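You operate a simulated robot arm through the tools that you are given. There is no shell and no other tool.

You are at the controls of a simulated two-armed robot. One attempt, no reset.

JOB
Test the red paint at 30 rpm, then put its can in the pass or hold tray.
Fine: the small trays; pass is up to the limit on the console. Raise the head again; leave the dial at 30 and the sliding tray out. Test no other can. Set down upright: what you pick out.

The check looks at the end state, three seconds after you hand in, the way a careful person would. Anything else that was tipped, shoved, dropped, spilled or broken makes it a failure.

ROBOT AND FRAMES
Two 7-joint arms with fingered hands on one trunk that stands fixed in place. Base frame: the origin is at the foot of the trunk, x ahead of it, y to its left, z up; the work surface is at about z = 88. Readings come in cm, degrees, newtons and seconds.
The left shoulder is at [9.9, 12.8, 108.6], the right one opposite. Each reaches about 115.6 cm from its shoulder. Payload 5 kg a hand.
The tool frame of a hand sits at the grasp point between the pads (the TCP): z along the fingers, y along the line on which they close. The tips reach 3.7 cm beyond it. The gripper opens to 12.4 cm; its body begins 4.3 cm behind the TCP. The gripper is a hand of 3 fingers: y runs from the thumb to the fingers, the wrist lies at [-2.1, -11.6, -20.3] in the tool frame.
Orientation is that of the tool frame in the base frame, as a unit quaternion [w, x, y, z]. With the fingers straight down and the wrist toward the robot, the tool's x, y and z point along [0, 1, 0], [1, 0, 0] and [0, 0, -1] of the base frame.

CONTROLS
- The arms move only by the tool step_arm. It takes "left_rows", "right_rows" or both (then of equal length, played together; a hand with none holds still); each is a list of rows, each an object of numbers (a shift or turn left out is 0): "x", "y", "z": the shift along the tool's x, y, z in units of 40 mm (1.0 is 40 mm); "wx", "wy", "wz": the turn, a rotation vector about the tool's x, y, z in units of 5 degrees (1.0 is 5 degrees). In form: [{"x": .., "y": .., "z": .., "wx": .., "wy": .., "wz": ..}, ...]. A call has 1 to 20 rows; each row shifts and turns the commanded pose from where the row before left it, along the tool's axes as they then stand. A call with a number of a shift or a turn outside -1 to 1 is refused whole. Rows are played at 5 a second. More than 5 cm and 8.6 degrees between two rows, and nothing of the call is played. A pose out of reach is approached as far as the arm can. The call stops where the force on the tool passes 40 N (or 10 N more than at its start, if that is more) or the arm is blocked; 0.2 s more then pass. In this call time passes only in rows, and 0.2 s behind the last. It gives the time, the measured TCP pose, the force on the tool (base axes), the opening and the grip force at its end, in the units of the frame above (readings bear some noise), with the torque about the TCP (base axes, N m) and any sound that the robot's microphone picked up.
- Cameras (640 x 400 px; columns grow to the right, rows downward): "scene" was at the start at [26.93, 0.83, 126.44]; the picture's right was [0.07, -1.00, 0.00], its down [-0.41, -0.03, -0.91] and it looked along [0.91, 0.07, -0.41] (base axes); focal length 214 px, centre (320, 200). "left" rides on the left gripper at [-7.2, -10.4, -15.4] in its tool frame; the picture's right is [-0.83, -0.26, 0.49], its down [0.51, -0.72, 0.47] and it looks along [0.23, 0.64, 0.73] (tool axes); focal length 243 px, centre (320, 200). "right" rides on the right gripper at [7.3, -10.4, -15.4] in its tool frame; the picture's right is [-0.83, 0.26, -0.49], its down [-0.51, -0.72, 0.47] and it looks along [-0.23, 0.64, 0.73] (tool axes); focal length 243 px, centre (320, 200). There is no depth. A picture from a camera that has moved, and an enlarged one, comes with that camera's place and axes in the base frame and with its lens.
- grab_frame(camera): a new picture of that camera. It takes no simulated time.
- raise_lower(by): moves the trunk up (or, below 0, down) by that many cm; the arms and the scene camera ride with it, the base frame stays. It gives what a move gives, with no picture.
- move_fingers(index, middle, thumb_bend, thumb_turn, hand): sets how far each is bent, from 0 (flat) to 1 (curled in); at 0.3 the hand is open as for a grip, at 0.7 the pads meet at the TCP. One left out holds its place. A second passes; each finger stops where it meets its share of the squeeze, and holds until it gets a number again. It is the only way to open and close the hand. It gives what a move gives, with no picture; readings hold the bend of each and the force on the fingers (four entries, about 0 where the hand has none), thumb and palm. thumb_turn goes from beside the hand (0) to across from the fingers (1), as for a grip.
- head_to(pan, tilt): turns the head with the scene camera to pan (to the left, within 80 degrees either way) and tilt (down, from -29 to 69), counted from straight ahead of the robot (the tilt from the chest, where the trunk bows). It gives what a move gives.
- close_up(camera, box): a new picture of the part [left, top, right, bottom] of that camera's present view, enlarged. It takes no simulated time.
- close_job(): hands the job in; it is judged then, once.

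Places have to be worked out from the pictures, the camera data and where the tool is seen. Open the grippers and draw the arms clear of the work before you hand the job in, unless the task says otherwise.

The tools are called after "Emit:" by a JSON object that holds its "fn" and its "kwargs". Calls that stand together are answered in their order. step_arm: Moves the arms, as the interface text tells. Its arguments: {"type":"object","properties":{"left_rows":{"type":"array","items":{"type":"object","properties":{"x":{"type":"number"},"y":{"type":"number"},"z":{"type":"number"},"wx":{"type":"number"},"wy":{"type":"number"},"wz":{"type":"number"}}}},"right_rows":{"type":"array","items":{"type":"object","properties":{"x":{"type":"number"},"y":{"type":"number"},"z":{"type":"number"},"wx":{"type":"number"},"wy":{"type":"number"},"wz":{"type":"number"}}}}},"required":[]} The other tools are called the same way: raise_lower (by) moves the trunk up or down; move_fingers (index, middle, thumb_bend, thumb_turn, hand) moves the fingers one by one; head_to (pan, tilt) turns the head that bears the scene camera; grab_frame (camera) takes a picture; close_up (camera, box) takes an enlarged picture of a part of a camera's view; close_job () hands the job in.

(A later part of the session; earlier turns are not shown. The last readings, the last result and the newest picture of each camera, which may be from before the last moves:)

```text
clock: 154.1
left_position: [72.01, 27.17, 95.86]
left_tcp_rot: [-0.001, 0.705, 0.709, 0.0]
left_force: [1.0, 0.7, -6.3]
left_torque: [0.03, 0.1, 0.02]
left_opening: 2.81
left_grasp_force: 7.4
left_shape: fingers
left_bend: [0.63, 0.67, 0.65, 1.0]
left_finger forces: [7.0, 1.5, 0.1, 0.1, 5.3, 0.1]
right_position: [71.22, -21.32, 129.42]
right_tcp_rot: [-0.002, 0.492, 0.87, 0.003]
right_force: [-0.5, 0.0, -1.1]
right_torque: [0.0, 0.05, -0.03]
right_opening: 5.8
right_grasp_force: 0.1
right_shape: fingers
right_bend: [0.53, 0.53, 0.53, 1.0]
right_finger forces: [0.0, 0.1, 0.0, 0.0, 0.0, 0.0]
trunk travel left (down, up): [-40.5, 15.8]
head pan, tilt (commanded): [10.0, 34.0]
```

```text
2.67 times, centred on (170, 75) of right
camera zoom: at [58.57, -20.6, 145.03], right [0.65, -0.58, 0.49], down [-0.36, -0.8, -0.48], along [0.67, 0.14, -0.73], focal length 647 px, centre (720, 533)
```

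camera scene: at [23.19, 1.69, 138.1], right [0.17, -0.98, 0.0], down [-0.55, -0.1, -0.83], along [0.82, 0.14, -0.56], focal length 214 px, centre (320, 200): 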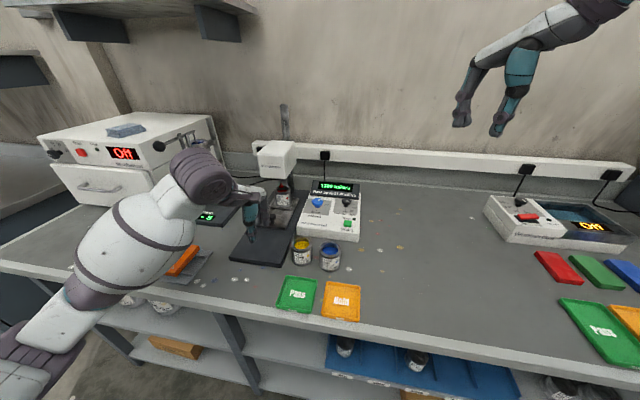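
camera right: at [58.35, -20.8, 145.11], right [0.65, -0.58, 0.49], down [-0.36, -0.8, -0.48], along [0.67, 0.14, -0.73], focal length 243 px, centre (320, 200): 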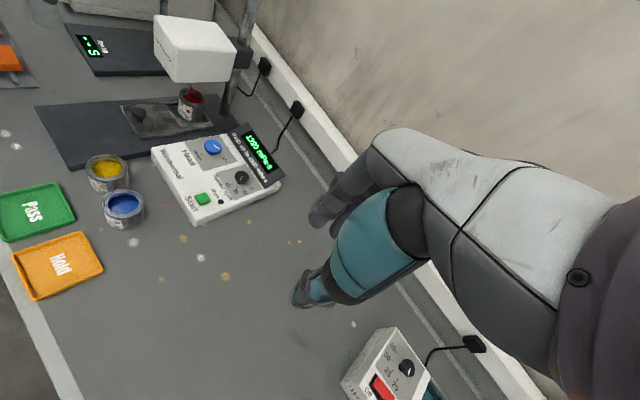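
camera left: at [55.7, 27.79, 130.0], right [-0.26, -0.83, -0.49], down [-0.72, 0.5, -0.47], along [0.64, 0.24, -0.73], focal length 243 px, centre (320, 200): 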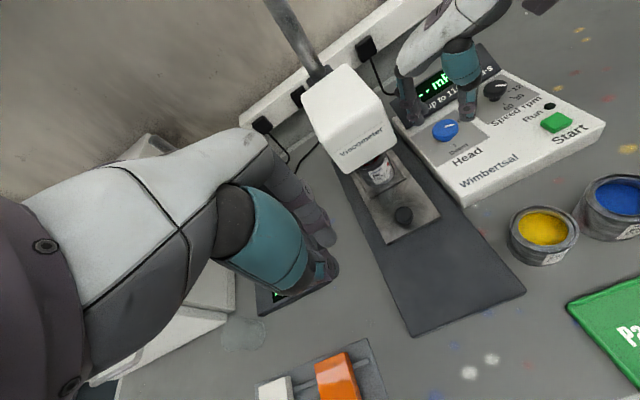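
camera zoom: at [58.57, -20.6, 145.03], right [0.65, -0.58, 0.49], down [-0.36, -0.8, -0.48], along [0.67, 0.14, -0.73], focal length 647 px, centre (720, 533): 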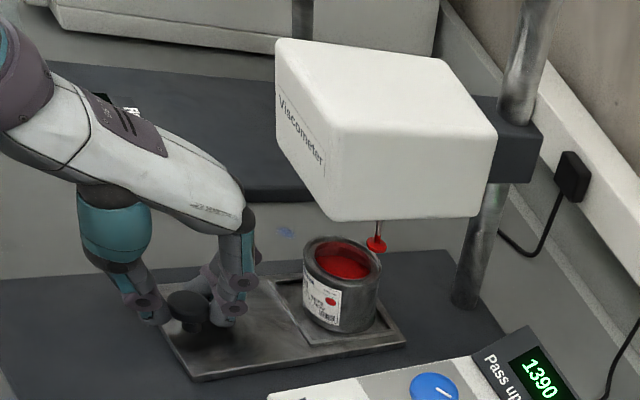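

The tray comes out with the can upright. I continue pulling to the outer stop: about 11 cm more, slowing at the end.

Emit:
{"fn": "step_arm", "kwargs": {"left_rows": [{"y": -0.1}, {"y": -0.18}, {"y": -0.2}, {"y": -0.2}, {"y": -0.2}, {"y": -0.2}, {"y": -0.2}, {"y": -0.2}, {"y": -0.2}, {"y": -0.2}, {"y": -0.2}, {"y": -0.2}, {"y": -0.15}, {"y": -0.1}, {"y": -0.08}]}}

Emit:
{"fn": "close_up", "kwargs": {"camera": "right", "box": [40, 0, 240, 170]}}

Emit:
{"fn": "close_up", "kwargs": {"camera": "scene", "box": [200, 140, 360, 290]}}

```text
clock: 157.3
left_position: [61.47, 27.22, 95.83]
left_tcp_rot: [0.0, 0.705, 0.71, 0.0]
left_force: [1.1, -0.2, -3.6]
left_torque: [0.02, 0.05, 0.03]
left_opening: 2.8
left_grasp_force: 6.8
left_shape: fingers
left_bend: [0.63, 0.67, 0.65, 1.0]
left_finger forces: [6.5, 1.6, 0.1, 0.1, 5.3, 0.1]
right_position: [71.19, -21.47, 129.52]
right_tcp_rot: [-0.002, 0.492, 0.87, 0.002]
right_force: [0.8, 0.2, -0.1]
right_torque: [-0.01, 0.01, -0.03]
right_opening: 5.81
right_grasp_force: 0.0
right_shape: fingers
right_bend: [0.53, 0.53, 0.53, 1.0]
right_finger forces: [0.0, 0.0, 0.0, 0.1, 0.1, 0.0]
trunk travel left (down, up): [-40.5, 15.8]
head pan, tilt (commanded): [10.0, 34.0]
```

```text
2.35 times, centred on (140, 85) of right
camera zoom: at [58.53, -20.63, 145.05], right [0.65, -0.58, 0.49], down [-0.36, -0.8, -0.48], along [0.67, 0.14, -0.73], focal length 571 px, centre (744, 471)
```

zoom: 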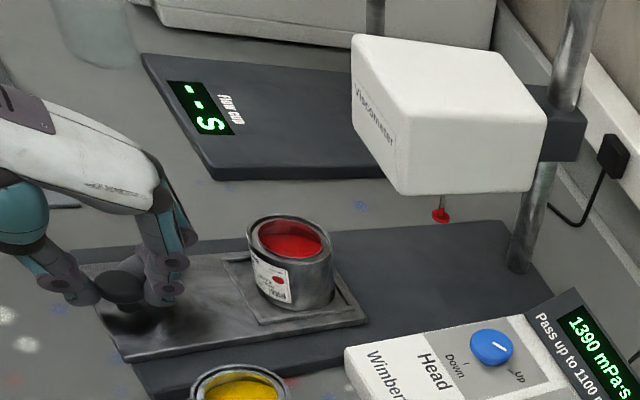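

```text
2.67 times, centred on (280, 215) of scene
camera zoom: at [23.21, 1.69, 138.1], right [0.17, -0.98, 0.0], down [-0.55, -0.1, -0.83], along [0.82, 0.14, -0.56], focal length 572 px, centre (427, 160)
```

zoom: 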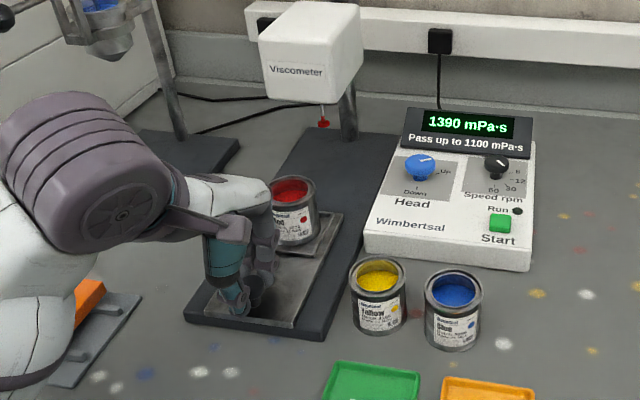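

The knob is at about x = 62.3 and started at about 60.9. I pull the remaining bit in small steps to the stop.

Emit:
{"fn": "step_arm", "kwargs": {"left_rows": [{"y": -0.08}, {"y": -0.08}, {"y": -0.08}, {"y": -0.06}]}}

Emit:
{"fn": "step_arm", "kwargs": {"left_rows": [{"y": -0.06}, {"y": -0.05}]}}

Emit:
{"fn": "close_up", "kwargs": {"camera": "right", "box": [40, 0, 240, 170]}}

Emit:
{"fn": "close_up", "kwargs": {"camera": "scene", "box": [200, 140, 360, 290]}}

```text
clock: 158.3
left_position: [60.37, 27.2, 95.73]
left_tcp_rot: [0.0, 0.705, 0.709, 0.0]
left_force: [2.0, 0.9, -2.6]
left_torque: [0.07, 0.01, 0.05]
left_opening: 2.72
left_grasp_force: 6.8
left_shape: fingers
left_bend: [0.63, 0.67, 0.65, 1.0]
left_finger forces: [6.4, 2.0, 0.0, 0.0, 5.1, 0.0]
right_position: [71.14, -21.34, 129.37]
right_tcp_rot: [-0.003, 0.493, 0.87, 0.002]
right_force: [-0.8, 0.0, -0.3]
right_torque: [-0.02, 0.02, -0.03]
right_opening: 5.78
right_grasp_force: 0.0
right_shape: fingers
right_bend: [0.53, 0.53, 0.53, 1.0]
right_finger forces: [0.1, 0.0, 0.1, 0.0, 0.1, 0.0]
trunk travel left (down, up): [-40.5, 15.8]
head pan, tilt (commanded): [10.0, 34.0]
```

```text
clock: 158.9
left_position: [60.06, 27.27, 95.96]
left_tcp_rot: [0.0, 0.705, 0.709, 0.001]
left_force: [9.7, 1.3, -1.6]
left_torque: [0.03, -0.24, 0.04]
left_opening: 2.8
left_grasp_force: 7.5
left_shape: fingers
left_bend: [0.61, 0.66, 0.66, 1.0]
left_finger forces: [8.9, 3.1, 0.0, 0.0, 2.5, 0.0]
right_position: [71.2, -21.36, 129.46]
right_tcp_rot: [-0.003, 0.493, 0.87, 0.003]
right_force: [-0.4, 0.9, 0.1]
right_torque: [0.0, 0.02, 0.02]
right_opening: 5.77
right_grasp_force: 0.0
right_shape: fingers
right_bend: [0.53, 0.53, 0.53, 1.0]
right_finger forces: [0.0, 0.0, 0.0, 0.1, 0.0, 0.0]
trunk travel left (down, up): [-40.5, 15.8]
head pan, tilt (commanded): [10.0, 34.0]
```

```text
2.35 times, centred on (140, 85) of right
camera zoom: at [58.66, -20.62, 145.0], right [0.65, -0.58, 0.49], down [-0.36, -0.8, -0.48], along [0.67, 0.14, -0.73], focal length 571 px, centre (744, 471)
```

zoom: 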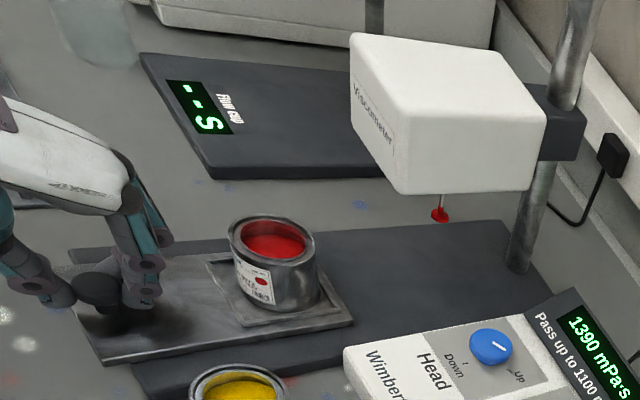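

```text
2.67 times, centred on (280, 215) of scene
camera zoom: at [23.34, 1.7, 138.08], right [0.17, -0.98, 0.0], down [-0.55, -0.1, -0.83], along [0.82, 0.14, -0.56], focal length 572 px, centre (427, 160)
```

zoom: 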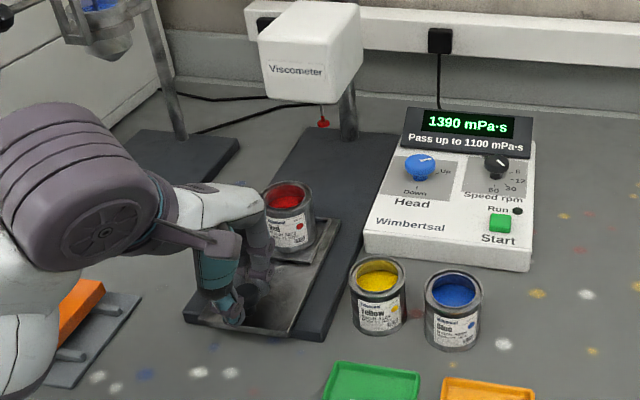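

The pull force jumped to 9.7 N, so the tray is at its outer stop. I release the knob and rise.

Emit:
{"fn": "move_fingers", "kwargs": {"hand": "left", "index": 0.54, "middle": 0.54, "thumb_bend": 0.54}}

Emit:
{"fn": "step_arm", "kwargs": {"left_rows": [{"z": -0.4}, {"z": -0.6}, {"z": -0.8}, {"z": -0.8}, {"z": -0.8}, {"z": -0.6}]}}

Emit:
{"fn": "grab_frame", "kwargs": {"camera": "left"}}

Emit:
{"fn": "close_up", "kwargs": {"camera": "right", "box": [40, 30, 240, 200]}}

Emit:
{"fn": "close_up", "kwargs": {"camera": "scene", "box": [200, 140, 360, 290]}}

```text
clock: 159.9
left_position: [59.97, 27.2, 95.85]
left_tcp_rot: [0.0, 0.706, 0.709, 0.001]
left_force: [-0.6, -0.6, 0.4]
left_torque: [0.02, -0.02, 0.01]
left_opening: 5.44
left_grasp_force: 0.0
left_shape: fingers
left_bend: [0.54, 0.54, 0.54, 1.0]
left_finger forces: [0.0, 0.0, 0.1, 0.1, 0.0, 0.0]
right_position: [71.06, -21.31, 129.45]
right_tcp_rot: [-0.003, 0.492, 0.87, 0.003]
right_force: [-0.4, -0.5, -0.2]
right_torque: [0.0, 0.0, -0.01]
right_opening: 5.79
right_grasp_force: 0.0
right_shape: fingers
right_bend: [0.53, 0.53, 0.53, 1.0]
right_finger forces: [0.0, 0.0, 0.0, 0.1, 0.0, 0.0]
trunk travel left (down, up): [-40.5, 15.8]
head pan, tilt (commanded): [10.0, 34.0]
```

```text
clock: 161.3
left_position: [59.8, 27.21, 111.94]
left_tcp_rot: [0.0, 0.705, 0.709, 0.001]
left_force: [0.3, 0.4, 0.6]
left_torque: [0.0, -0.03, 0.0]
left_opening: 5.48
left_grasp_force: 0.1
left_shape: fingers
left_bend: [0.54, 0.54, 0.54, 1.0]
left_finger forces: [0.0, 0.0, 0.0, 0.1, 0.0, 0.1]
right_position: [70.92, -21.38, 129.58]
right_tcp_rot: [-0.001, 0.492, 0.87, 0.003]
right_force: [-0.3, -0.3, 0.7]
right_torque: [0.0, -0.05, -0.01]
right_opening: 5.8
right_grasp_force: 0.1
right_shape: fingers
right_bend: [0.53, 0.53, 0.53, 1.0]
right_finger forces: [0.0, 0.0, 0.0, 0.0, 0.1, 0.1]
trunk travel left (down, up): [-40.5, 15.8]
head pan, tilt (commanded): [10.0, 34.0]
```

```text
taken
camera left: at [49.51, 19.87, 127.21], right [-0.26, -0.83, -0.49], down [-0.72, 0.5, -0.47], along [0.64, 0.24, -0.73], focal length 243 px, centre (320, 200)
```

left: 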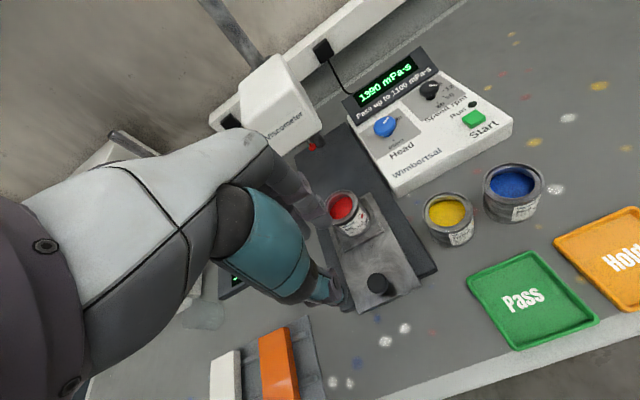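

```text
2.35 times, centred on (140, 115) of right
camera zoom: at [58.43, -20.66, 145.09], right [0.65, -0.58, 0.49], down [-0.36, -0.8, -0.48], along [0.67, 0.14, -0.73], focal length 571 px, centre (744, 400)
```

zoom: 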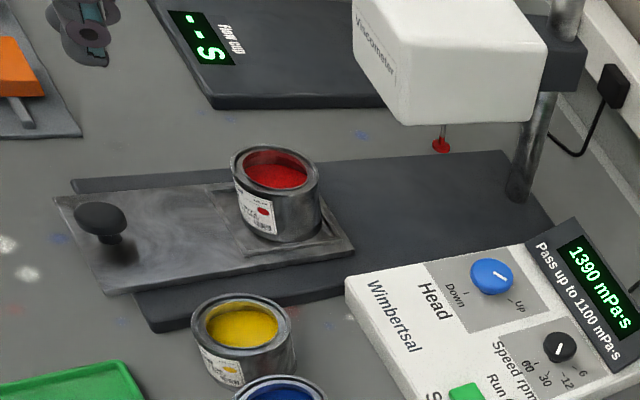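

```text
2.67 times, centred on (280, 215) of scene
camera zoom: at [23.12, 1.66, 138.11], right [0.17, -0.98, 0.0], down [-0.55, -0.1, -0.83], along [0.82, 0.14, -0.56], focal length 572 px, centre (427, 160)
```

zoom: 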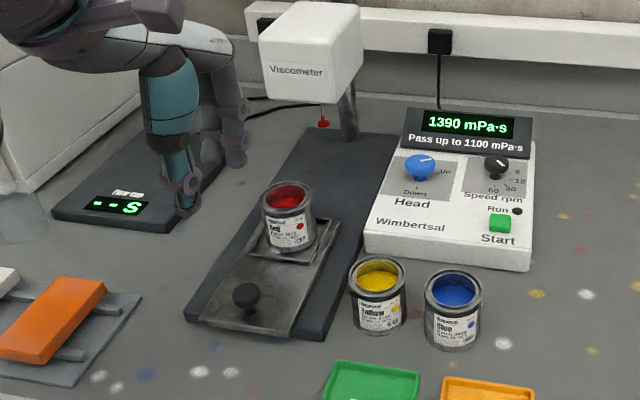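

The tray is fully out with the red can standing in it at about (72.4, 26.9), where all three cameras agree. I open the left hand to 8.4 cm and move over the can.

Emit:
{"fn": "move_fingers", "kwargs": {"hand": "left", "index": 0.45, "middle": 0.45, "thumb_bend": 0.45}}

Emit:
{"fn": "step_arm", "kwargs": {"left_rows": [{"y": 0.5}, {"y": 0.7}, {"y": 0.7, "x": -0.04}, {"y": 0.7, "x": -0.04}, {"y": 0.55}, {"z": 0.5}, {"z": 0.5}]}}

Emit:
{"fn": "close_up", "kwargs": {"camera": "right", "box": [40, 0, 240, 170]}}

Emit:
{"fn": "close_up", "kwargs": {"camera": "left", "box": [220, 120, 460, 340]}}

Emit:
{"fn": "close_up", "kwargs": {"camera": "scene", "box": [220, 120, 340, 270]}}

```text
clock: 162.3
left_position: [59.98, 27.17, 111.91]
left_tcp_rot: [-0.001, 0.705, 0.709, 0.002]
left_force: [0.5, 0.5, -0.2]
left_torque: [0.02, -0.02, 0.02]
left_opening: 8.25
left_grasp_force: 0.1
left_shape: fingers
left_bend: [0.45, 0.45, 0.45, 0.99]
left_finger forces: [0.1, 0.1, 0.0, 0.1, 0.0, 0.0]
right_position: [71.06, -21.48, 129.61]
right_tcp_rot: [-0.003, 0.492, 0.871, 0.003]
right_force: [-0.6, 0.1, -0.2]
right_torque: [0.0, 0.0, 0.01]
right_opening: 5.81
right_grasp_force: 0.0
right_shape: fingers
right_bend: [0.53, 0.53, 0.53, 1.0]
right_finger forces: [0.1, 0.1, 0.0, 0.0, 0.1, 0.0]
trunk travel left (down, up): [-40.5, 15.8]
head pan, tilt (commanded): [10.0, 34.0]
```

```text
clock: 163.9
left_position: [72.58, 26.99, 107.75]
left_tcp_rot: [0.001, 0.705, 0.709, 0.0]
left_force: [0.2, 0.4, -0.3]
left_torque: [-0.03, 0.0, -0.01]
left_opening: 8.25
left_grasp_force: 0.0
left_shape: fingers
left_bend: [0.45, 0.45, 0.45, 0.99]
left_finger forces: [0.0, 0.0, 0.1, 0.0, 0.1, 0.1]
right_position: [71.19, -21.42, 129.53]
right_tcp_rot: [-0.003, 0.492, 0.87, 0.002]
right_force: [0.5, -0.7, 0.3]
right_torque: [0.01, 0.05, -0.01]
right_opening: 5.78
right_grasp_force: 0.1
right_shape: fingers
right_bend: [0.53, 0.53, 0.53, 1.0]
right_finger forces: [0.0, 0.0, 0.0, 0.1, 0.0, 0.1]
trunk travel left (down, up): [-40.5, 15.8]
head pan, tilt (commanded): [10.0, 34.0]
```

```text
2.35 times, centred on (140, 85) of right
camera zoom: at [58.54, -20.61, 145.04], right [0.65, -0.58, 0.49], down [-0.36, -0.8, -0.48], along [0.67, 0.14, -0.73], focal length 571 px, centre (744, 471)
```

zoom: 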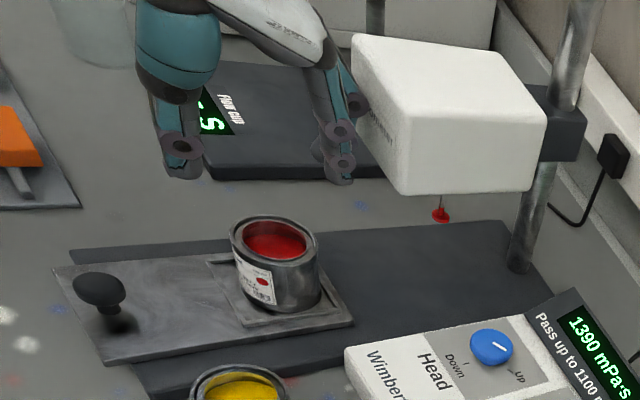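

```text
1.82 times, centred on (340, 230) of left
camera zoom: at [62.23, 19.67, 123.13], right [-0.26, -0.83, -0.49], down [-0.72, 0.5, -0.47], along [0.64, 0.24, -0.73], focal length 441 px, centre (284, 146)
```

zoom: 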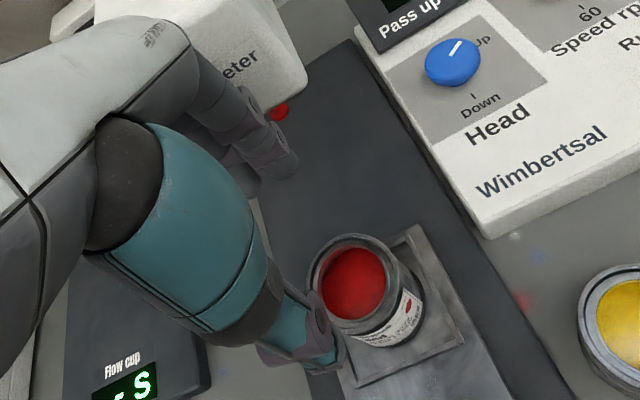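

```text
2.67 times, centred on (280, 195) of scene
camera zoom: at [23.23, 1.7, 138.09], right [0.17, -0.98, 0.0], down [-0.55, -0.1, -0.83], along [0.82, 0.14, -0.56], focal length 572 px, centre (427, 213)
```

zoom: 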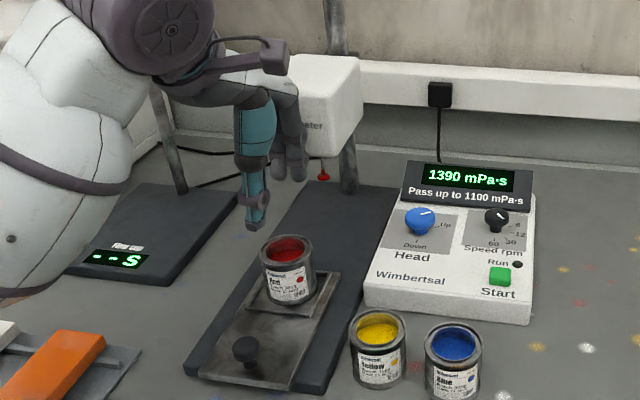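

The can is at (72.6, 26.7), and the TCP is above it with 0.25 cm to trim. I descend in stages around it.

Emit:
{"fn": "step_arm", "kwargs": {"left_rows": [{"x": -0.06, "z": 0.5}, {"z": 0.6}, {"z": 0.5}, {"z": 0.3}]}}

Emit:
{"fn": "close_up", "kwargs": {"camera": "right", "box": [70, 20, 200, 150]}}

Emit:
{"fn": "close_up", "kwargs": {"camera": "scene", "box": [240, 140, 330, 240]}}

```text
clock: 164.9
left_position: [72.45, 26.71, 100.2]
left_tcp_rot: [0.0, 0.706, 0.709, 0.001]
left_force: [-0.4, -0.5, -1.2]
left_torque: [0.01, -0.03, -0.01]
left_opening: 8.24
left_grasp_force: 0.1
left_shape: fingers
left_bend: [0.45, 0.45, 0.45, 0.99]
left_finger forces: [0.1, 0.1, 0.0, 0.0, 0.0, 0.1]
right_position: [71.16, -21.37, 129.48]
right_tcp_rot: [-0.003, 0.493, 0.87, 0.002]
right_force: [0.8, 0.5, -0.2]
right_torque: [0.02, -0.02, 0.01]
right_opening: 5.8
right_grasp_force: 0.0
right_shape: fingers
right_bend: [0.53, 0.53, 0.53, 1.0]
right_finger forces: [0.1, 0.1, 0.0, 0.0, 0.1, 0.0]
trunk travel left (down, up): [-40.5, 15.8]
head pan, tilt (commanded): [10.0, 34.0]
```

```text
3.08 times, centred on (135, 85) of right
camera zoom: at [58.51, -20.62, 145.06], right [0.65, -0.58, 0.49], down [-0.36, -0.8, -0.48], along [0.67, 0.14, -0.73], focal length 746 px, centre (889, 554)
```

zoom: 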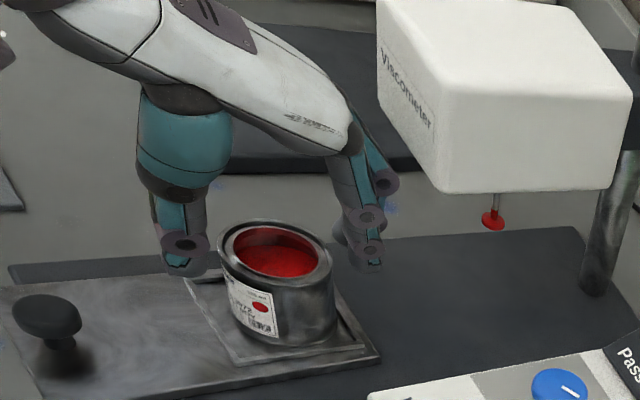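

```text
4.00 times, centred on (285, 190) of scene
camera zoom: at [23.2, 1.7, 138.1], right [0.17, -0.98, 0.0], down [-0.55, -0.1, -0.83], along [0.82, 0.14, -0.56], focal length 858 px, centre (460, 240)
```

zoom: 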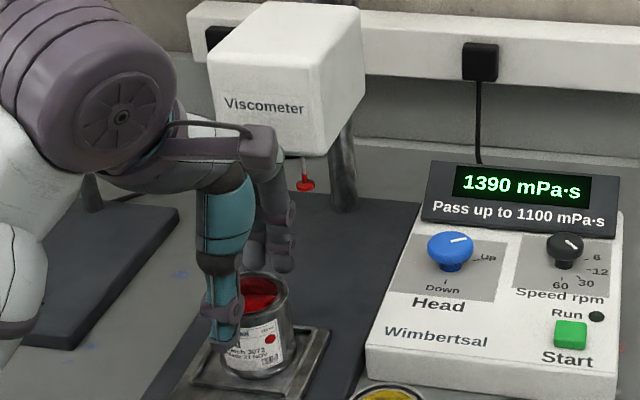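

The thumb and fingers straddle the can. I lower 3 cm more for a deeper hold, then grip as before.

Emit:
{"fn": "step_arm", "kwargs": {"left_rows": [{"z": 0.4}, {"z": 0.35}]}}

Emit:
{"fn": "move_fingers", "kwargs": {"hand": "left", "index": 0.6, "middle": 0.6, "thumb_bend": 0.6}}

Emit:
{"fn": "close_up", "kwargs": {"camera": "right", "box": [70, 20, 200, 150]}}

```text
clock: 165.5
left_position: [72.41, 26.77, 97.2]
left_tcp_rot: [-0.001, 0.705, 0.709, 0.001]
left_force: [0.1, 0.4, 0.9]
left_torque: [0.0, 0.0, -0.02]
left_opening: 8.24
left_grasp_force: 0.0
left_shape: fingers
left_bend: [0.45, 0.45, 0.45, 0.99]
left_finger forces: [0.0, 0.1, 0.0, 0.0, 0.0, 0.1]
right_position: [71.09, -21.41, 129.52]
right_tcp_rot: [-0.002, 0.493, 0.87, 0.002]
right_force: [0.8, 0.1, -0.7]
right_torque: [0.02, 0.01, -0.01]
right_opening: 5.78
right_grasp_force: 0.0
right_shape: fingers
right_bend: [0.53, 0.53, 0.53, 1.0]
right_finger forces: [0.1, 0.0, 0.0, 0.0, 0.0, 0.0]
trunk travel left (down, up): [-40.5, 15.8]
head pan, tilt (commanded): [10.0, 34.0]
```

```text
clock: 166.5
left_position: [72.4, 26.68, 97.21]
left_tcp_rot: [0.0, 0.705, 0.709, 0.001]
left_force: [-0.2, 1.0, 0.4]
left_torque: [0.04, -0.1, 0.01]
left_opening: 5.94
left_grasp_force: 11.3
left_shape: fingers
left_bend: [0.54, 0.56, 0.53, 1.0]
left_finger forces: [5.8, 5.7, 0.0, 0.0, 11.2, 0.1]
right_position: [71.06, -21.5, 129.53]
right_tcp_rot: [-0.002, 0.492, 0.871, 0.003]
right_force: [-0.1, -0.9, 0.0]
right_torque: [-0.02, -0.02, 0.0]
right_opening: 5.81
right_grasp_force: 0.1
right_shape: fingers
right_bend: [0.53, 0.53, 0.53, 1.0]
right_finger forces: [0.1, 0.1, 0.0, 0.1, 0.0, 0.0]
trunk travel left (down, up): [-40.5, 15.8]
head pan, tilt (commanded): [10.0, 34.0]
```

```text
3.08 times, centred on (135, 85) of right
camera zoom: at [58.5, -20.64, 145.06], right [0.65, -0.58, 0.49], down [-0.36, -0.8, -0.48], along [0.67, 0.14, -0.73], focal length 746 px, centre (889, 554)
```

zoom: 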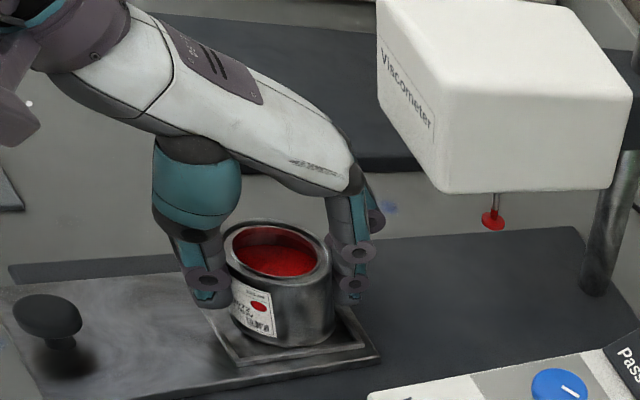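

A firm 11 N grip, with the can bottom 6.2 cm below the TCP. I lift it straight up about 12 cm, then draw back to x ≈ 60.

Emit:
{"fn": "step_arm", "kwargs": {"left_rows": [{"z": -0.2}, {"z": -0.4}, {"z": -0.5}, {"z": -0.6}, {"z": -0.6}, {"z": -0.5}, {"z": -0.2}]}}

Emit:
{"fn": "close_up", "kwargs": {"camera": "right", "box": [40, 0, 240, 170]}}

Emit:
{"fn": "step_arm", "kwargs": {"left_rows": [{"y": -0.25}, {"y": -0.45}, {"y": -0.5}, {"y": -0.5}, {"y": -0.5}, {"y": -0.45}, {"y": -0.3}, {"y": -0.15}]}}

Emit:
{"fn": "grab_frame", "kwargs": {"camera": "scene"}}

Emit:
{"fn": "grab_frame", "kwargs": {"camera": "right"}}

```text
clock: 168.1
left_position: [72.44, 26.77, 109.33]
left_tcp_rot: [-0.001, 0.705, 0.709, 0.0]
left_force: [0.6, 0.9, -1.4]
left_torque: [-0.02, 0.0, -0.01]
left_opening: 5.92
left_grasp_force: 11.5
left_shape: fingers
left_bend: [0.54, 0.56, 0.53, 1.0]
left_finger forces: [5.6, 5.6, 0.0, 0.0, 11.1, 0.1]
right_position: [71.02, -21.36, 129.48]
right_tcp_rot: [-0.003, 0.492, 0.87, 0.002]
right_force: [0.1, 0.9, -0.5]
right_torque: [0.0, 0.01, -0.01]
right_opening: 5.78
right_grasp_force: 0.1
right_shape: fingers
right_bend: [0.53, 0.53, 0.53, 1.0]
right_finger forces: [0.0, 0.0, 0.1, 0.1, 0.0, 0.0]
trunk travel left (down, up): [-40.5, 15.8]
head pan, tilt (commanded): [10.0, 34.0]
```

```text
2.35 times, centred on (140, 85) of right
camera zoom: at [58.51, -20.64, 145.05], right [0.65, -0.58, 0.49], down [-0.36, -0.8, -0.48], along [0.67, 0.14, -0.73], focal length 571 px, centre (744, 471)
```

zoom: 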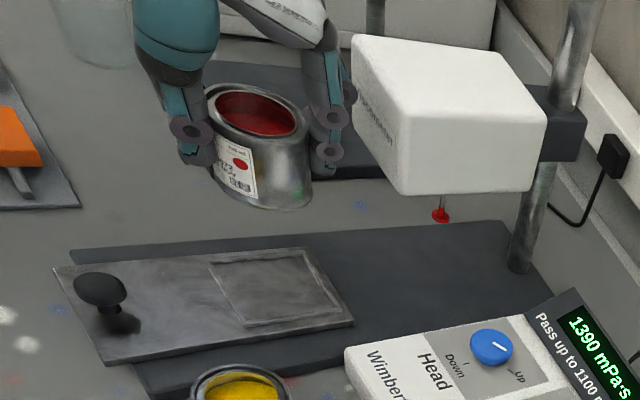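

```text
clock: 169.9
left_position: [60.08, 26.61, 109.3]
left_tcp_rot: [0.0, 0.706, 0.709, 0.001]
left_force: [-0.7, 0.2, -1.5]
left_torque: [-0.01, -0.01, 0.01]
left_opening: 5.91
left_grasp_force: 10.5
left_shape: fingers
left_bend: [0.54, 0.56, 0.53, 1.0]
left_finger forces: [5.8, 5.6, 0.0, 0.1, 11.0, 0.0]
right_position: [71.14, -21.43, 129.52]
right_tcp_rot: [-0.002, 0.492, 0.87, 0.002]
right_force: [-0.7, -0.1, -0.4]
right_torque: [0.04, 0.01, -0.04]
right_opening: 5.79
right_grasp_force: 0.0
right_shape: fingers
right_bend: [0.53, 0.53, 0.53, 1.0]
right_finger forces: [0.0, 0.0, 0.0, 0.0, 0.0, 0.1]
trunk travel left (down, up): [-40.5, 15.8]
head pan, tilt (commanded): [10.0, 34.0]
```

```text
taken
camera scene: at [23.18, 1.69, 138.1], right [0.17, -0.98, 0.0], down [-0.55, -0.1, -0.83], along [0.82, 0.14, -0.56], focal length 214 px, centre (320, 200)
```

scene: 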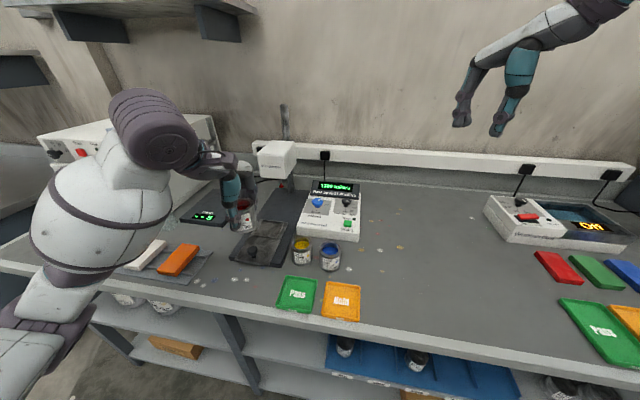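

```text
taken
camera right: at [58.49, -20.62, 145.07], right [0.65, -0.58, 0.49], down [-0.36, -0.8, -0.48], along [0.67, 0.14, -0.73], focal length 243 px, centre (320, 200)
```

right: 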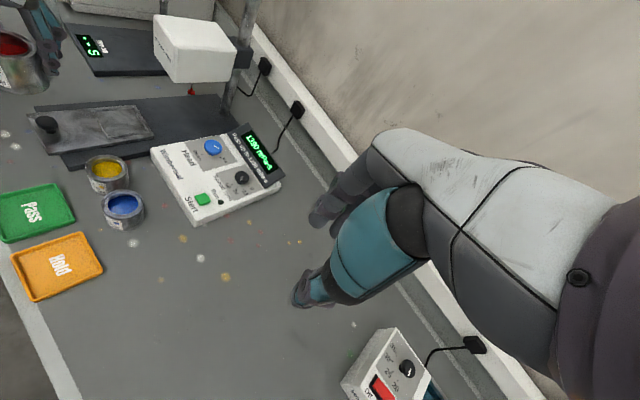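

The Hold tray centre is at about (53.0, 1.6) from both cameras. I carry the can toward it at this height, stopping midway to check.

Emit:
{"fn": "step_arm", "kwargs": {"left_rows": [{"x": -0.2, "y": -0.06}, {"x": -0.4, "y": -0.11}, {"x": -0.45, "y": -0.13}, {"x": -0.45, "y": -0.13}, {"x": -0.45, "y": -0.13}, {"x": -0.45, "y": -0.13}, {"x": -0.45, "y": -0.13}, {"x": -0.35, "y": -0.1}, {"x": -0.2, "y": -0.05}]}}

Emit:
{"fn": "grab_frame", "kwargs": {"camera": "scene"}}

Emit:
{"fn": "grab_frame", "kwargs": {"camera": "right"}}

Emit:
{"fn": "grab_frame", "kwargs": {"camera": "left"}}

```text
clock: 171.9
left_position: [56.23, 12.97, 109.1]
left_tcp_rot: [0.001, 0.706, 0.709, 0.001]
left_force: [0.0, 0.0, -1.1]
left_torque: [0.01, 0.04, 0.0]
left_opening: 5.89
left_grasp_force: 11.2
left_shape: fingers
left_bend: [0.54, 0.56, 0.53, 1.0]
left_finger forces: [5.7, 5.5, 0.1, 0.0, 11.0, 0.0]
right_position: [71.15, -21.51, 129.37]
right_tcp_rot: [-0.002, 0.492, 0.871, 0.002]
right_force: [0.2, -1.1, 0.6]
right_torque: [0.03, 0.02, 0.0]
right_opening: 5.81
right_grasp_force: 0.1
right_shape: fingers
right_bend: [0.53, 0.53, 0.53, 1.0]
right_finger forces: [0.1, 0.0, 0.0, 0.0, 0.0, 0.0]
trunk travel left (down, up): [-40.5, 15.8]
head pan, tilt (commanded): [10.0, 34.0]
```

```text
taken
camera scene: at [23.2, 1.66, 138.1], right [0.17, -0.98, 0.0], down [-0.55, -0.1, -0.83], along [0.82, 0.14, -0.56], focal length 214 px, centre (320, 200)
```

scene: 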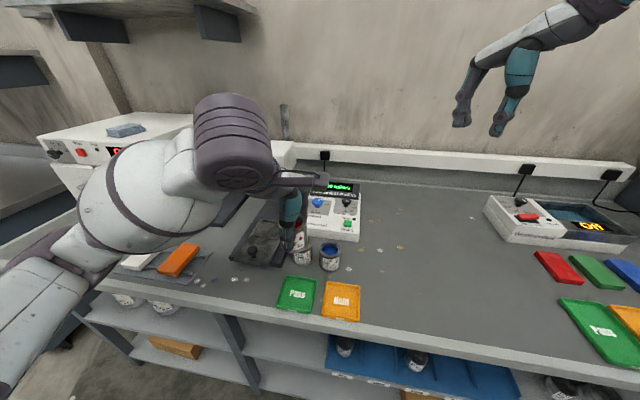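

```text
taken
camera right: at [58.51, -20.66, 145.05], right [0.65, -0.58, 0.49], down [-0.36, -0.8, -0.48], along [0.67, 0.14, -0.73], focal length 243 px, centre (320, 200)
```

right: 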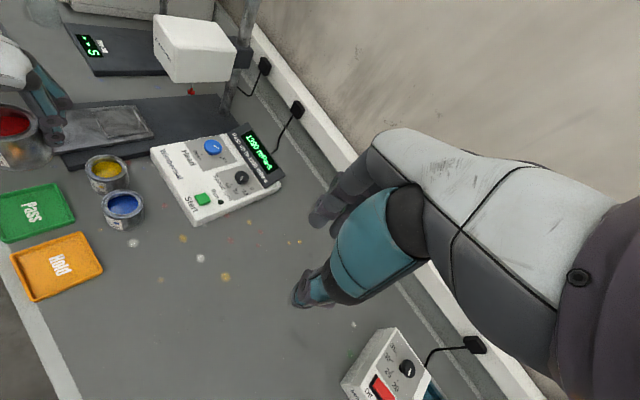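

```text
taken
camera left: at [45.96, 5.65, 124.57], right [-0.26, -0.83, -0.49], down [-0.72, 0.5, -0.47], along [0.64, 0.24, -0.73], focal length 243 px, centre (320, 200)
```

left: 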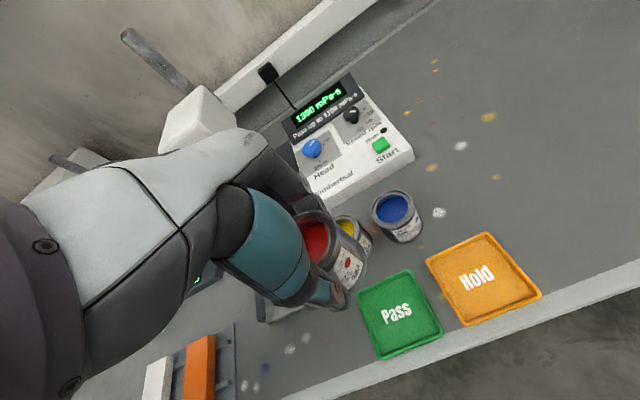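

Emit:
{"fn": "step_arm", "kwargs": {"left_rows": [{"x": -0.2, "y": -0.06}, {"x": -0.4, "y": -0.11}, {"x": -0.45, "y": -0.13}, {"x": -0.45, "y": -0.13}, {"x": -0.45, "y": -0.13}, {"x": -0.4, "y": -0.11}, {"x": -0.3, "y": -0.08}, {"x": -0.2, "y": -0.05}]}}

Emit:
{"fn": "head_to", "kwargs": {"pan": 0, "tilt": 50}}

Emit:
{"fn": "grab_frame", "kwargs": {"camera": "scene"}}

Emit:
{"fn": "close_up", "kwargs": {"camera": "right", "box": [0, 100, 240, 320]}}

Emit:
{"fn": "grab_frame", "kwargs": {"camera": "left"}}

```text
clock: 173.7
left_position: [53.18, 1.65, 109.23]
left_tcp_rot: [-0.001, 0.705, 0.709, 0.0]
left_force: [-0.1, -0.4, -1.7]
left_torque: [0.02, 0.01, -0.02]
left_opening: 5.92
left_grasp_force: 11.4
left_shape: fingers
left_bend: [0.54, 0.56, 0.53, 1.0]
left_finger forces: [5.8, 5.6, 0.0, 0.1, 11.1, 0.0]
right_position: [71.11, -21.54, 129.47]
right_tcp_rot: [-0.002, 0.493, 0.87, 0.003]
right_force: [0.8, 0.7, -0.5]
right_torque: [0.04, 0.0, -0.02]
right_opening: 5.78
right_grasp_force: 0.0
right_shape: fingers
right_bend: [0.53, 0.53, 0.53, 1.0]
right_finger forces: [0.0, 0.0, 0.1, 0.0, 0.0, 0.0]
trunk travel left (down, up): [-40.5, 15.8]
head pan, tilt (commanded): [10.0, 34.0]
```

```text
clock: 174.5
left_position: [53.17, 1.53, 109.29]
left_tcp_rot: [0.0, 0.706, 0.709, 0.001]
left_force: [0.1, 0.0, -1.3]
left_torque: [0.03, 0.0, 0.01]
left_opening: 5.89
left_grasp_force: 11.1
left_shape: fingers
left_bend: [0.54, 0.56, 0.53, 1.0]
left_finger forces: [5.7, 5.6, 0.1, 0.0, 11.0, 0.0]
right_position: [71.09, -21.46, 129.54]
right_tcp_rot: [-0.003, 0.493, 0.87, 0.002]
right_force: [0.7, -0.2, -0.2]
right_torque: [-0.03, 0.0, 0.0]
right_opening: 5.77
right_grasp_force: 0.0
right_shape: fingers
right_bend: [0.53, 0.53, 0.53, 1.0]
right_finger forces: [0.1, 0.1, 0.0, 0.0, 0.1, 0.0]
trunk travel left (down, up): [-40.5, 15.8]
head pan, tilt (commanded): [0.0, 50.0]
```

```text
taken
camera scene: at [22.17, 0.15, 135.78], right [0.0, -1.0, 0.0], down [-0.77, 0.0, -0.64], along [0.64, 0.0, -0.77], focal length 214 px, centre (320, 200)
```

scene: 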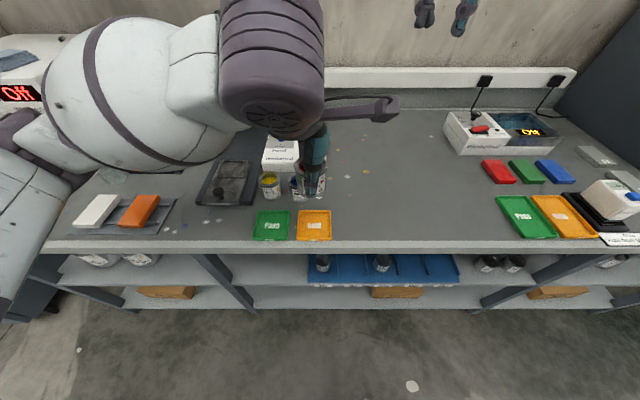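

```text
1.82 times, centred on (120, 210) of right
camera zoom: at [58.51, -20.63, 145.06], right [0.65, -0.58, 0.49], down [-0.36, -0.8, -0.48], along [0.67, 0.14, -0.73], focal length 441 px, centre (684, 182)
```

zoom: 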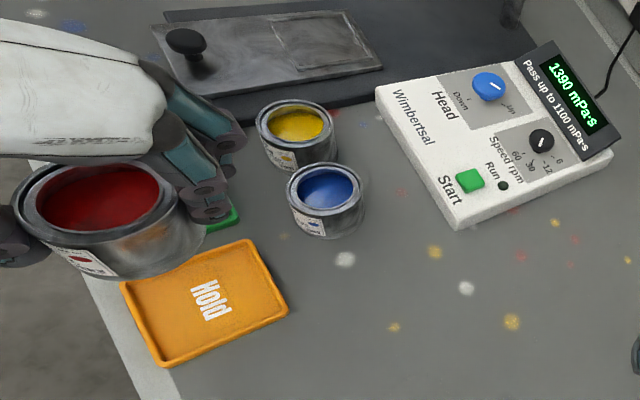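

```text
taken
camera left: at [42.84, -5.72, 124.55], right [-0.26, -0.83, -0.49], down [-0.72, 0.5, -0.47], along [0.64, 0.24, -0.73], focal length 243 px, centre (320, 200)
```

left: 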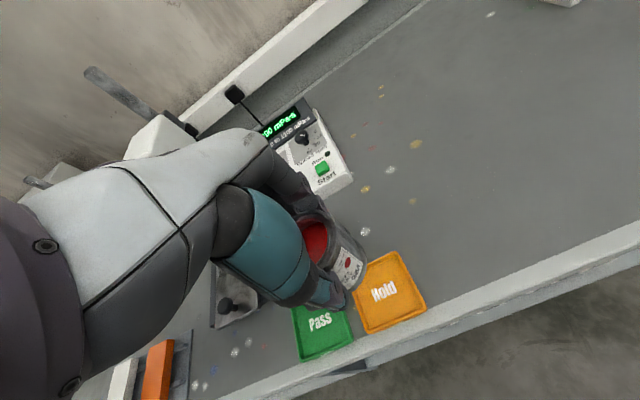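

The can hangs over the Hold tray (centre 52.9, 1.6; TCP 53.2, 1.55). I lower in stages, checking the fingers against the tray and Pass neighbour.

Emit:
{"fn": "step_arm", "kwargs": {"left_rows": [{"z": 0.25}, {"z": 0.4}, {"z": 0.45, "y": -0.05}, {"z": 0.45}, {"z": 0.4}, {"z": 0.3}]}}

Emit:
{"fn": "close_up", "kwargs": {"camera": "right", "box": [0, 100, 240, 320]}}

Emit:
{"fn": "close_up", "kwargs": {"camera": "scene", "box": [220, 120, 400, 290]}}

Emit:
{"fn": "close_up", "kwargs": {"camera": "left", "box": [220, 160, 460, 380]}}

```text
clock: 175.9
left_position: [53.07, 1.67, 100.17]
left_tcp_rot: [-0.001, 0.705, 0.709, 0.001]
left_force: [-0.9, -0.3, -1.0]
left_torque: [-0.01, -0.03, -0.03]
left_opening: 5.92
left_grasp_force: 10.9
left_shape: fingers
left_bend: [0.54, 0.56, 0.53, 1.0]
left_finger forces: [5.8, 5.6, 0.1, 0.1, 10.8, 0.0]
right_position: [70.97, -21.41, 129.57]
right_tcp_rot: [-0.002, 0.493, 0.87, 0.002]
right_force: [-0.2, -0.3, 0.1]
right_torque: [0.01, 0.0, 0.0]
right_opening: 5.77
right_grasp_force: 0.1
right_shape: fingers
right_bend: [0.53, 0.53, 0.53, 1.0]
right_finger forces: [0.0, 0.0, 0.1, 0.0, 0.0, 0.0]
trunk travel left (down, up): [-40.5, 15.8]
head pan, tilt (commanded): [0.0, 50.0]
```

```text
1.82 times, centred on (120, 210) of right
camera zoom: at [58.52, -20.63, 145.05], right [0.65, -0.58, 0.49], down [-0.36, -0.8, -0.48], along [0.67, 0.14, -0.73], focal length 441 px, centre (684, 182)
```

zoom: 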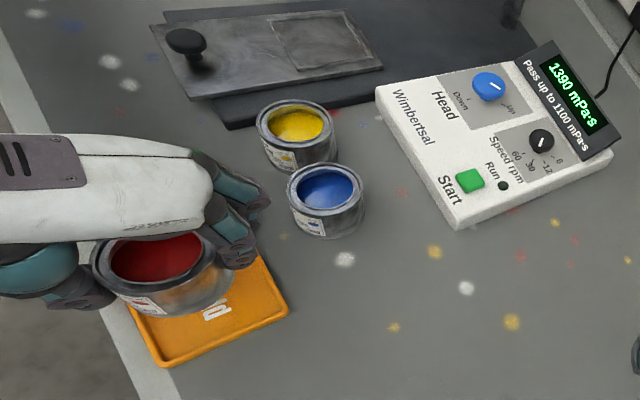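

```text
2.35 times, centred on (310, 205) of scene
camera zoom: at [22.18, 0.15, 135.77], right [0.0, -1.0, 0.0], down [-0.77, 0.0, -0.64], along [0.64, 0.0, -0.77], focal length 505 px, centre (344, 188)
```

zoom: 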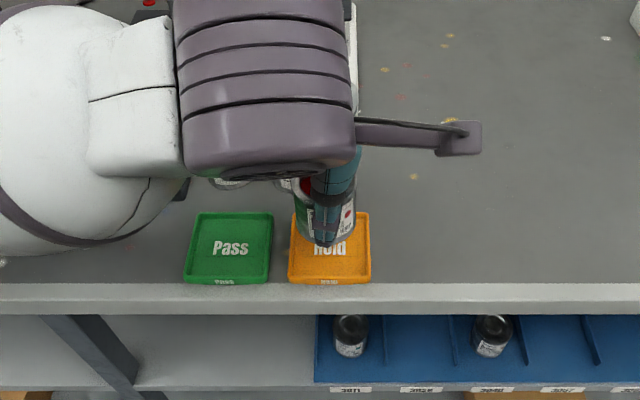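

```text
1.82 times, centred on (340, 270) of left
camera zoom: at [42.68, -5.72, 115.54], right [-0.26, -0.83, -0.49], down [-0.72, 0.5, -0.47], along [0.64, 0.24, -0.73], focal length 441 px, centre (284, 73)
```

zoom: 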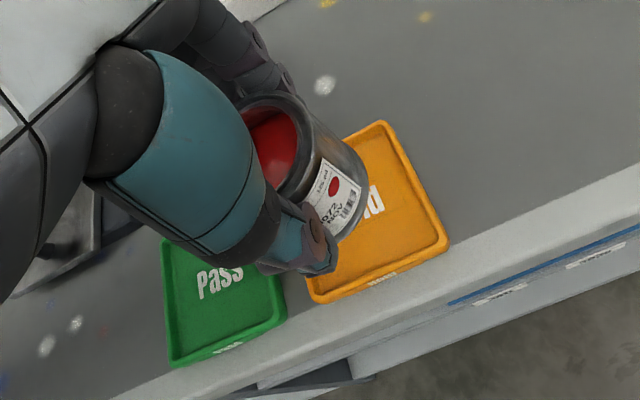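

The can is aligned with the tray centre at (53.2, 1.6). I lower a further 4.4 cm and re-check.

Emit:
{"fn": "step_arm", "kwargs": {"left_rows": [{"z": 0.3}, {"z": 0.35}, {"z": 0.3}, {"z": 0.15}]}}

Emit:
{"fn": "close_up", "kwargs": {"camera": "right", "box": [0, 140, 160, 300]}}

Emit:
{"fn": "close_up", "kwargs": {"camera": "left", "box": [240, 180, 440, 340]}}

Emit:
{"fn": "grab_frame", "kwargs": {"camera": "scene"}}

```text
clock: 176.9
left_position: [53.05, 1.66, 95.84]
left_tcp_rot: [0.0, 0.706, 0.708, 0.002]
left_force: [-0.3, -0.2, -2.4]
left_torque: [0.01, -0.01, -0.02]
left_opening: 5.87
left_grasp_force: 11.1
left_shape: fingers
left_bend: [0.54, 0.56, 0.53, 1.0]
left_finger forces: [5.7, 5.6, 0.0, 0.0, 10.9, 0.1]
right_position: [71.12, -21.45, 129.53]
right_tcp_rot: [-0.002, 0.492, 0.871, 0.003]
right_force: [0.1, 0.2, -0.2]
right_torque: [0.01, 0.01, -0.03]
right_opening: 5.77
right_grasp_force: 0.1
right_shape: fingers
right_bend: [0.53, 0.53, 0.53, 1.0]
right_finger forces: [0.0, 0.0, 0.0, 0.1, 0.0, 0.0]
trunk travel left (down, up): [-40.5, 15.8]
head pan, tilt (commanded): [0.0, 50.0]
```

```text
2.50 times, centred on (80, 220) of right
camera zoom: at [58.52, -20.63, 145.05], right [0.65, -0.58, 0.49], down [-0.36, -0.8, -0.48], along [0.67, 0.14, -0.73], focal length 606 px, centre (920, 150)
```

zoom: 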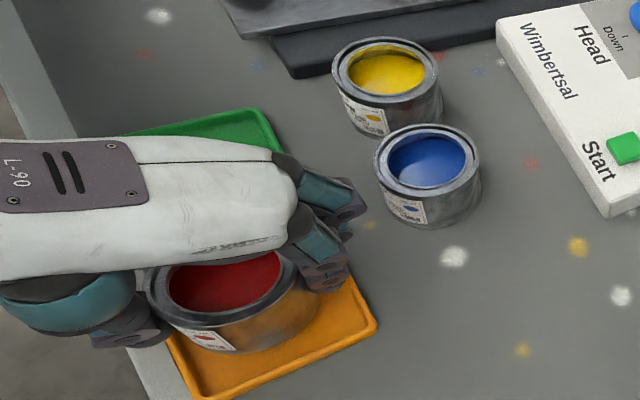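

```text
2.50 times, centred on (340, 260) of left
camera zoom: at [42.68, -5.75, 111.16], right [-0.26, -0.83, -0.49], down [-0.72, 0.5, -0.47], along [0.64, 0.24, -0.73], focal length 606 px, centre (270, 50)
```

zoom: 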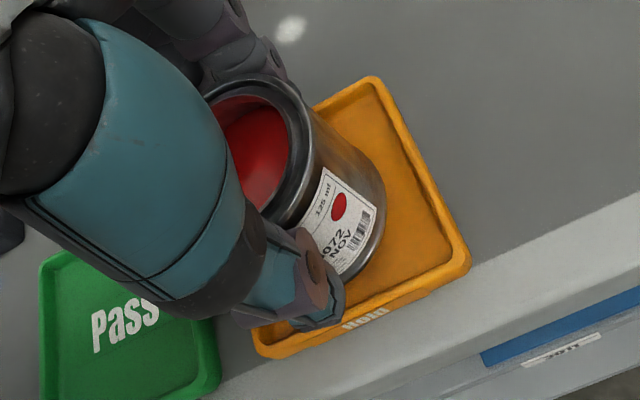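

```text
taken
camera scene: at [22.18, 0.15, 135.77], right [0.0, -1.0, 0.0], down [-0.77, 0.0, -0.64], along [0.64, 0.0, -0.77], focal length 214 px, centre (320, 200)
```

scene: 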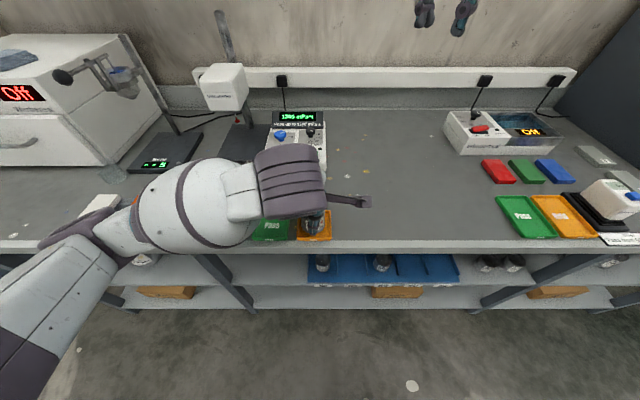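

The can is 1 cm above the tray floor, but the left elbow is getting low over the table edge, as in the earlier block. I raise the trunk 6 cm and lower the arm by the same amount, which keeps the elbow higher.

Emit:
{"fn": "raise_lower", "kwargs": {"by": 6}}

Emit:
{"fn": "step_arm", "kwargs": {"left_rows": [{"z": 0.25}, {"z": 0.4}, {"z": 0.4}, {"z": 0.3}, {"z": 0.15}]}}

Emit:
{"fn": "grab_frame", "kwargs": {"camera": "scene"}}

Emit:
{"fn": "close_up", "kwargs": {"camera": "left", "box": [240, 180, 440, 340]}}

```text
clock: 177.9
left_position: [52.88, 1.54, 101.69]
left_tcp_rot: [-0.001, 0.705, 0.709, 0.0]
left_force: [0.7, 0.2, -1.4]
left_torque: [0.0, 0.01, -0.02]
left_opening: 5.92
left_grasp_force: 11.4
left_shape: fingers
left_bend: [0.54, 0.56, 0.53, 1.0]
left_finger forces: [5.8, 5.6, 0.0, 0.0, 10.9, 0.0]
right_position: [71.29, -21.4, 135.35]
right_tcp_rot: [-0.004, 0.492, 0.871, 0.001]
right_force: [0.1, 0.1, 0.2]
right_torque: [0.01, 0.03, 0.07]
right_opening: 5.76
right_grasp_force: 0.1
right_shape: fingers
right_bend: [0.53, 0.53, 0.53, 1.0]
right_finger forces: [0.1, 0.0, 0.0, 0.0, 0.1, 0.0]
trunk travel left (down, up): [-46.5, 9.8]
head pan, tilt (commanded): [0.0, 50.0]
```

```text
clock: 179.1
left_position: [53.0, 1.65, 95.94]
left_tcp_rot: [0.001, 0.705, 0.709, 0.001]
left_force: [-0.5, -0.5, -1.5]
left_torque: [-0.01, 0.01, -0.03]
left_opening: 5.88
left_grasp_force: 10.8
left_shape: fingers
left_bend: [0.54, 0.56, 0.53, 1.0]
left_finger forces: [5.7, 5.6, 0.1, 0.0, 10.9, 0.0]
right_position: [71.05, -21.3, 135.4]
right_tcp_rot: [-0.003, 0.493, 0.87, 0.002]
right_force: [0.0, 0.3, -0.5]
right_torque: [0.01, -0.01, 0.0]
right_opening: 5.78
right_grasp_force: 0.0
right_shape: fingers
right_bend: [0.53, 0.53, 0.53, 1.0]
right_finger forces: [0.1, 0.0, 0.0, 0.0, 0.0, 0.1]
trunk travel left (down, up): [-46.5, 9.8]
head pan, tilt (commanded): [0.0, 50.0]
```

```text
taken
camera scene: at [19.81, 0.13, 142.68], right [0.0, -1.0, 0.0], down [-0.77, 0.0, -0.64], along [0.64, 0.0, -0.77], focal length 214 px, centre (320, 200)
```

scene: 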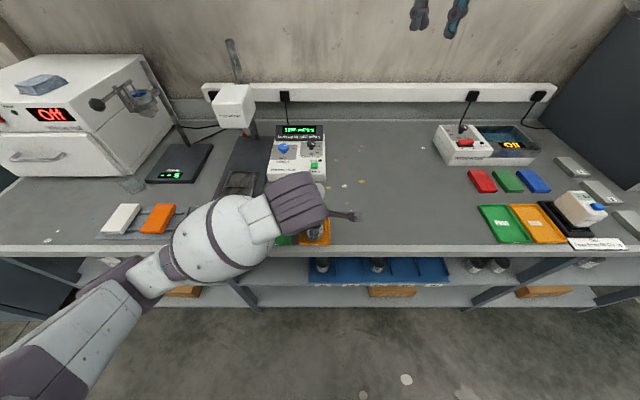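

```text
2.50 times, centred on (340, 260) of left
camera zoom: at [42.67, -5.76, 111.14], right [-0.26, -0.83, -0.49], down [-0.72, 0.5, -0.47], along [0.64, 0.24, -0.73], focal length 606 px, centre (270, 50)
```

zoom: 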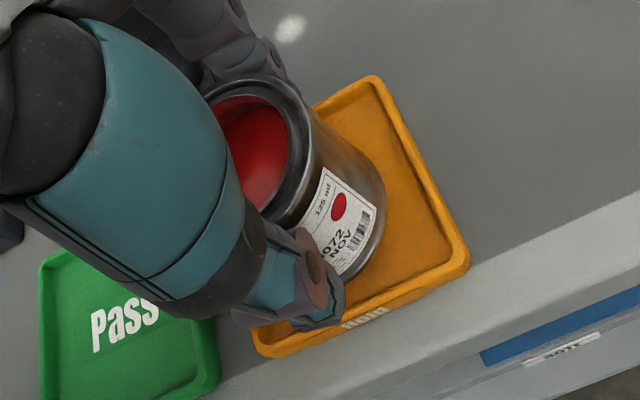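

The elbow is now well in front of the table and the slabs are visible and untouched. I lower the can the last centimetre in small steps.

Emit:
{"fn": "step_arm", "kwargs": {"left_rows": [{"z": 0.1}, {"z": 0.08}]}}

Emit:
{"fn": "step_arm", "kwargs": {"left_rows": [{"z": 0.07}]}}

```text
clock: 179.7
left_position: [52.81, 1.53, 95.16]
left_tcp_rot: [0.001, 0.705, 0.709, 0.001]
left_force: [-0.3, -0.2, -1.1]
left_torque: [0.02, 0.05, 0.0]
left_opening: 5.9
left_grasp_force: 11.3
left_shape: fingers
left_bend: [0.54, 0.56, 0.53, 1.0]
left_finger forces: [5.7, 5.6, 0.0, 0.1, 10.7, 0.1]
right_position: [71.18, -21.5, 135.58]
right_tcp_rot: [-0.003, 0.492, 0.87, 0.003]
right_force: [0.3, 0.1, 1.2]
right_torque: [0.01, 0.02, 0.01]
right_opening: 5.8
right_grasp_force: 0.0
right_shape: fingers
right_bend: [0.53, 0.53, 0.53, 1.0]
right_finger forces: [0.1, 0.0, 0.0, 0.0, 0.0, 0.1]
trunk travel left (down, up): [-46.5, 9.8]
head pan, tilt (commanded): [0.0, 50.0]
```

```text
clock: 180.1
left_position: [52.96, 1.56, 94.83]
left_tcp_rot: [0.0, 0.706, 0.708, 0.001]
left_force: [0.3, -0.5, -1.7]
left_torque: [-0.01, 0.03, -0.02]
left_opening: 5.89
left_grasp_force: 11.5
left_shape: fingers
left_bend: [0.54, 0.56, 0.53, 1.0]
left_finger forces: [5.7, 5.6, 0.0, 0.0, 10.7, 0.0]
right_position: [71.14, -21.44, 135.42]
right_tcp_rot: [-0.003, 0.493, 0.87, 0.002]
right_force: [0.1, 0.6, 0.5]
right_torque: [0.0, 0.02, 0.0]
right_opening: 5.79
right_grasp_force: 0.1
right_shape: fingers
right_bend: [0.53, 0.53, 0.53, 1.0]
right_finger forces: [0.0, 0.0, 0.1, 0.0, 0.0, 0.0]
trunk travel left (down, up): [-46.5, 9.8]
head pan, tilt (commanded): [0.0, 50.0]
```

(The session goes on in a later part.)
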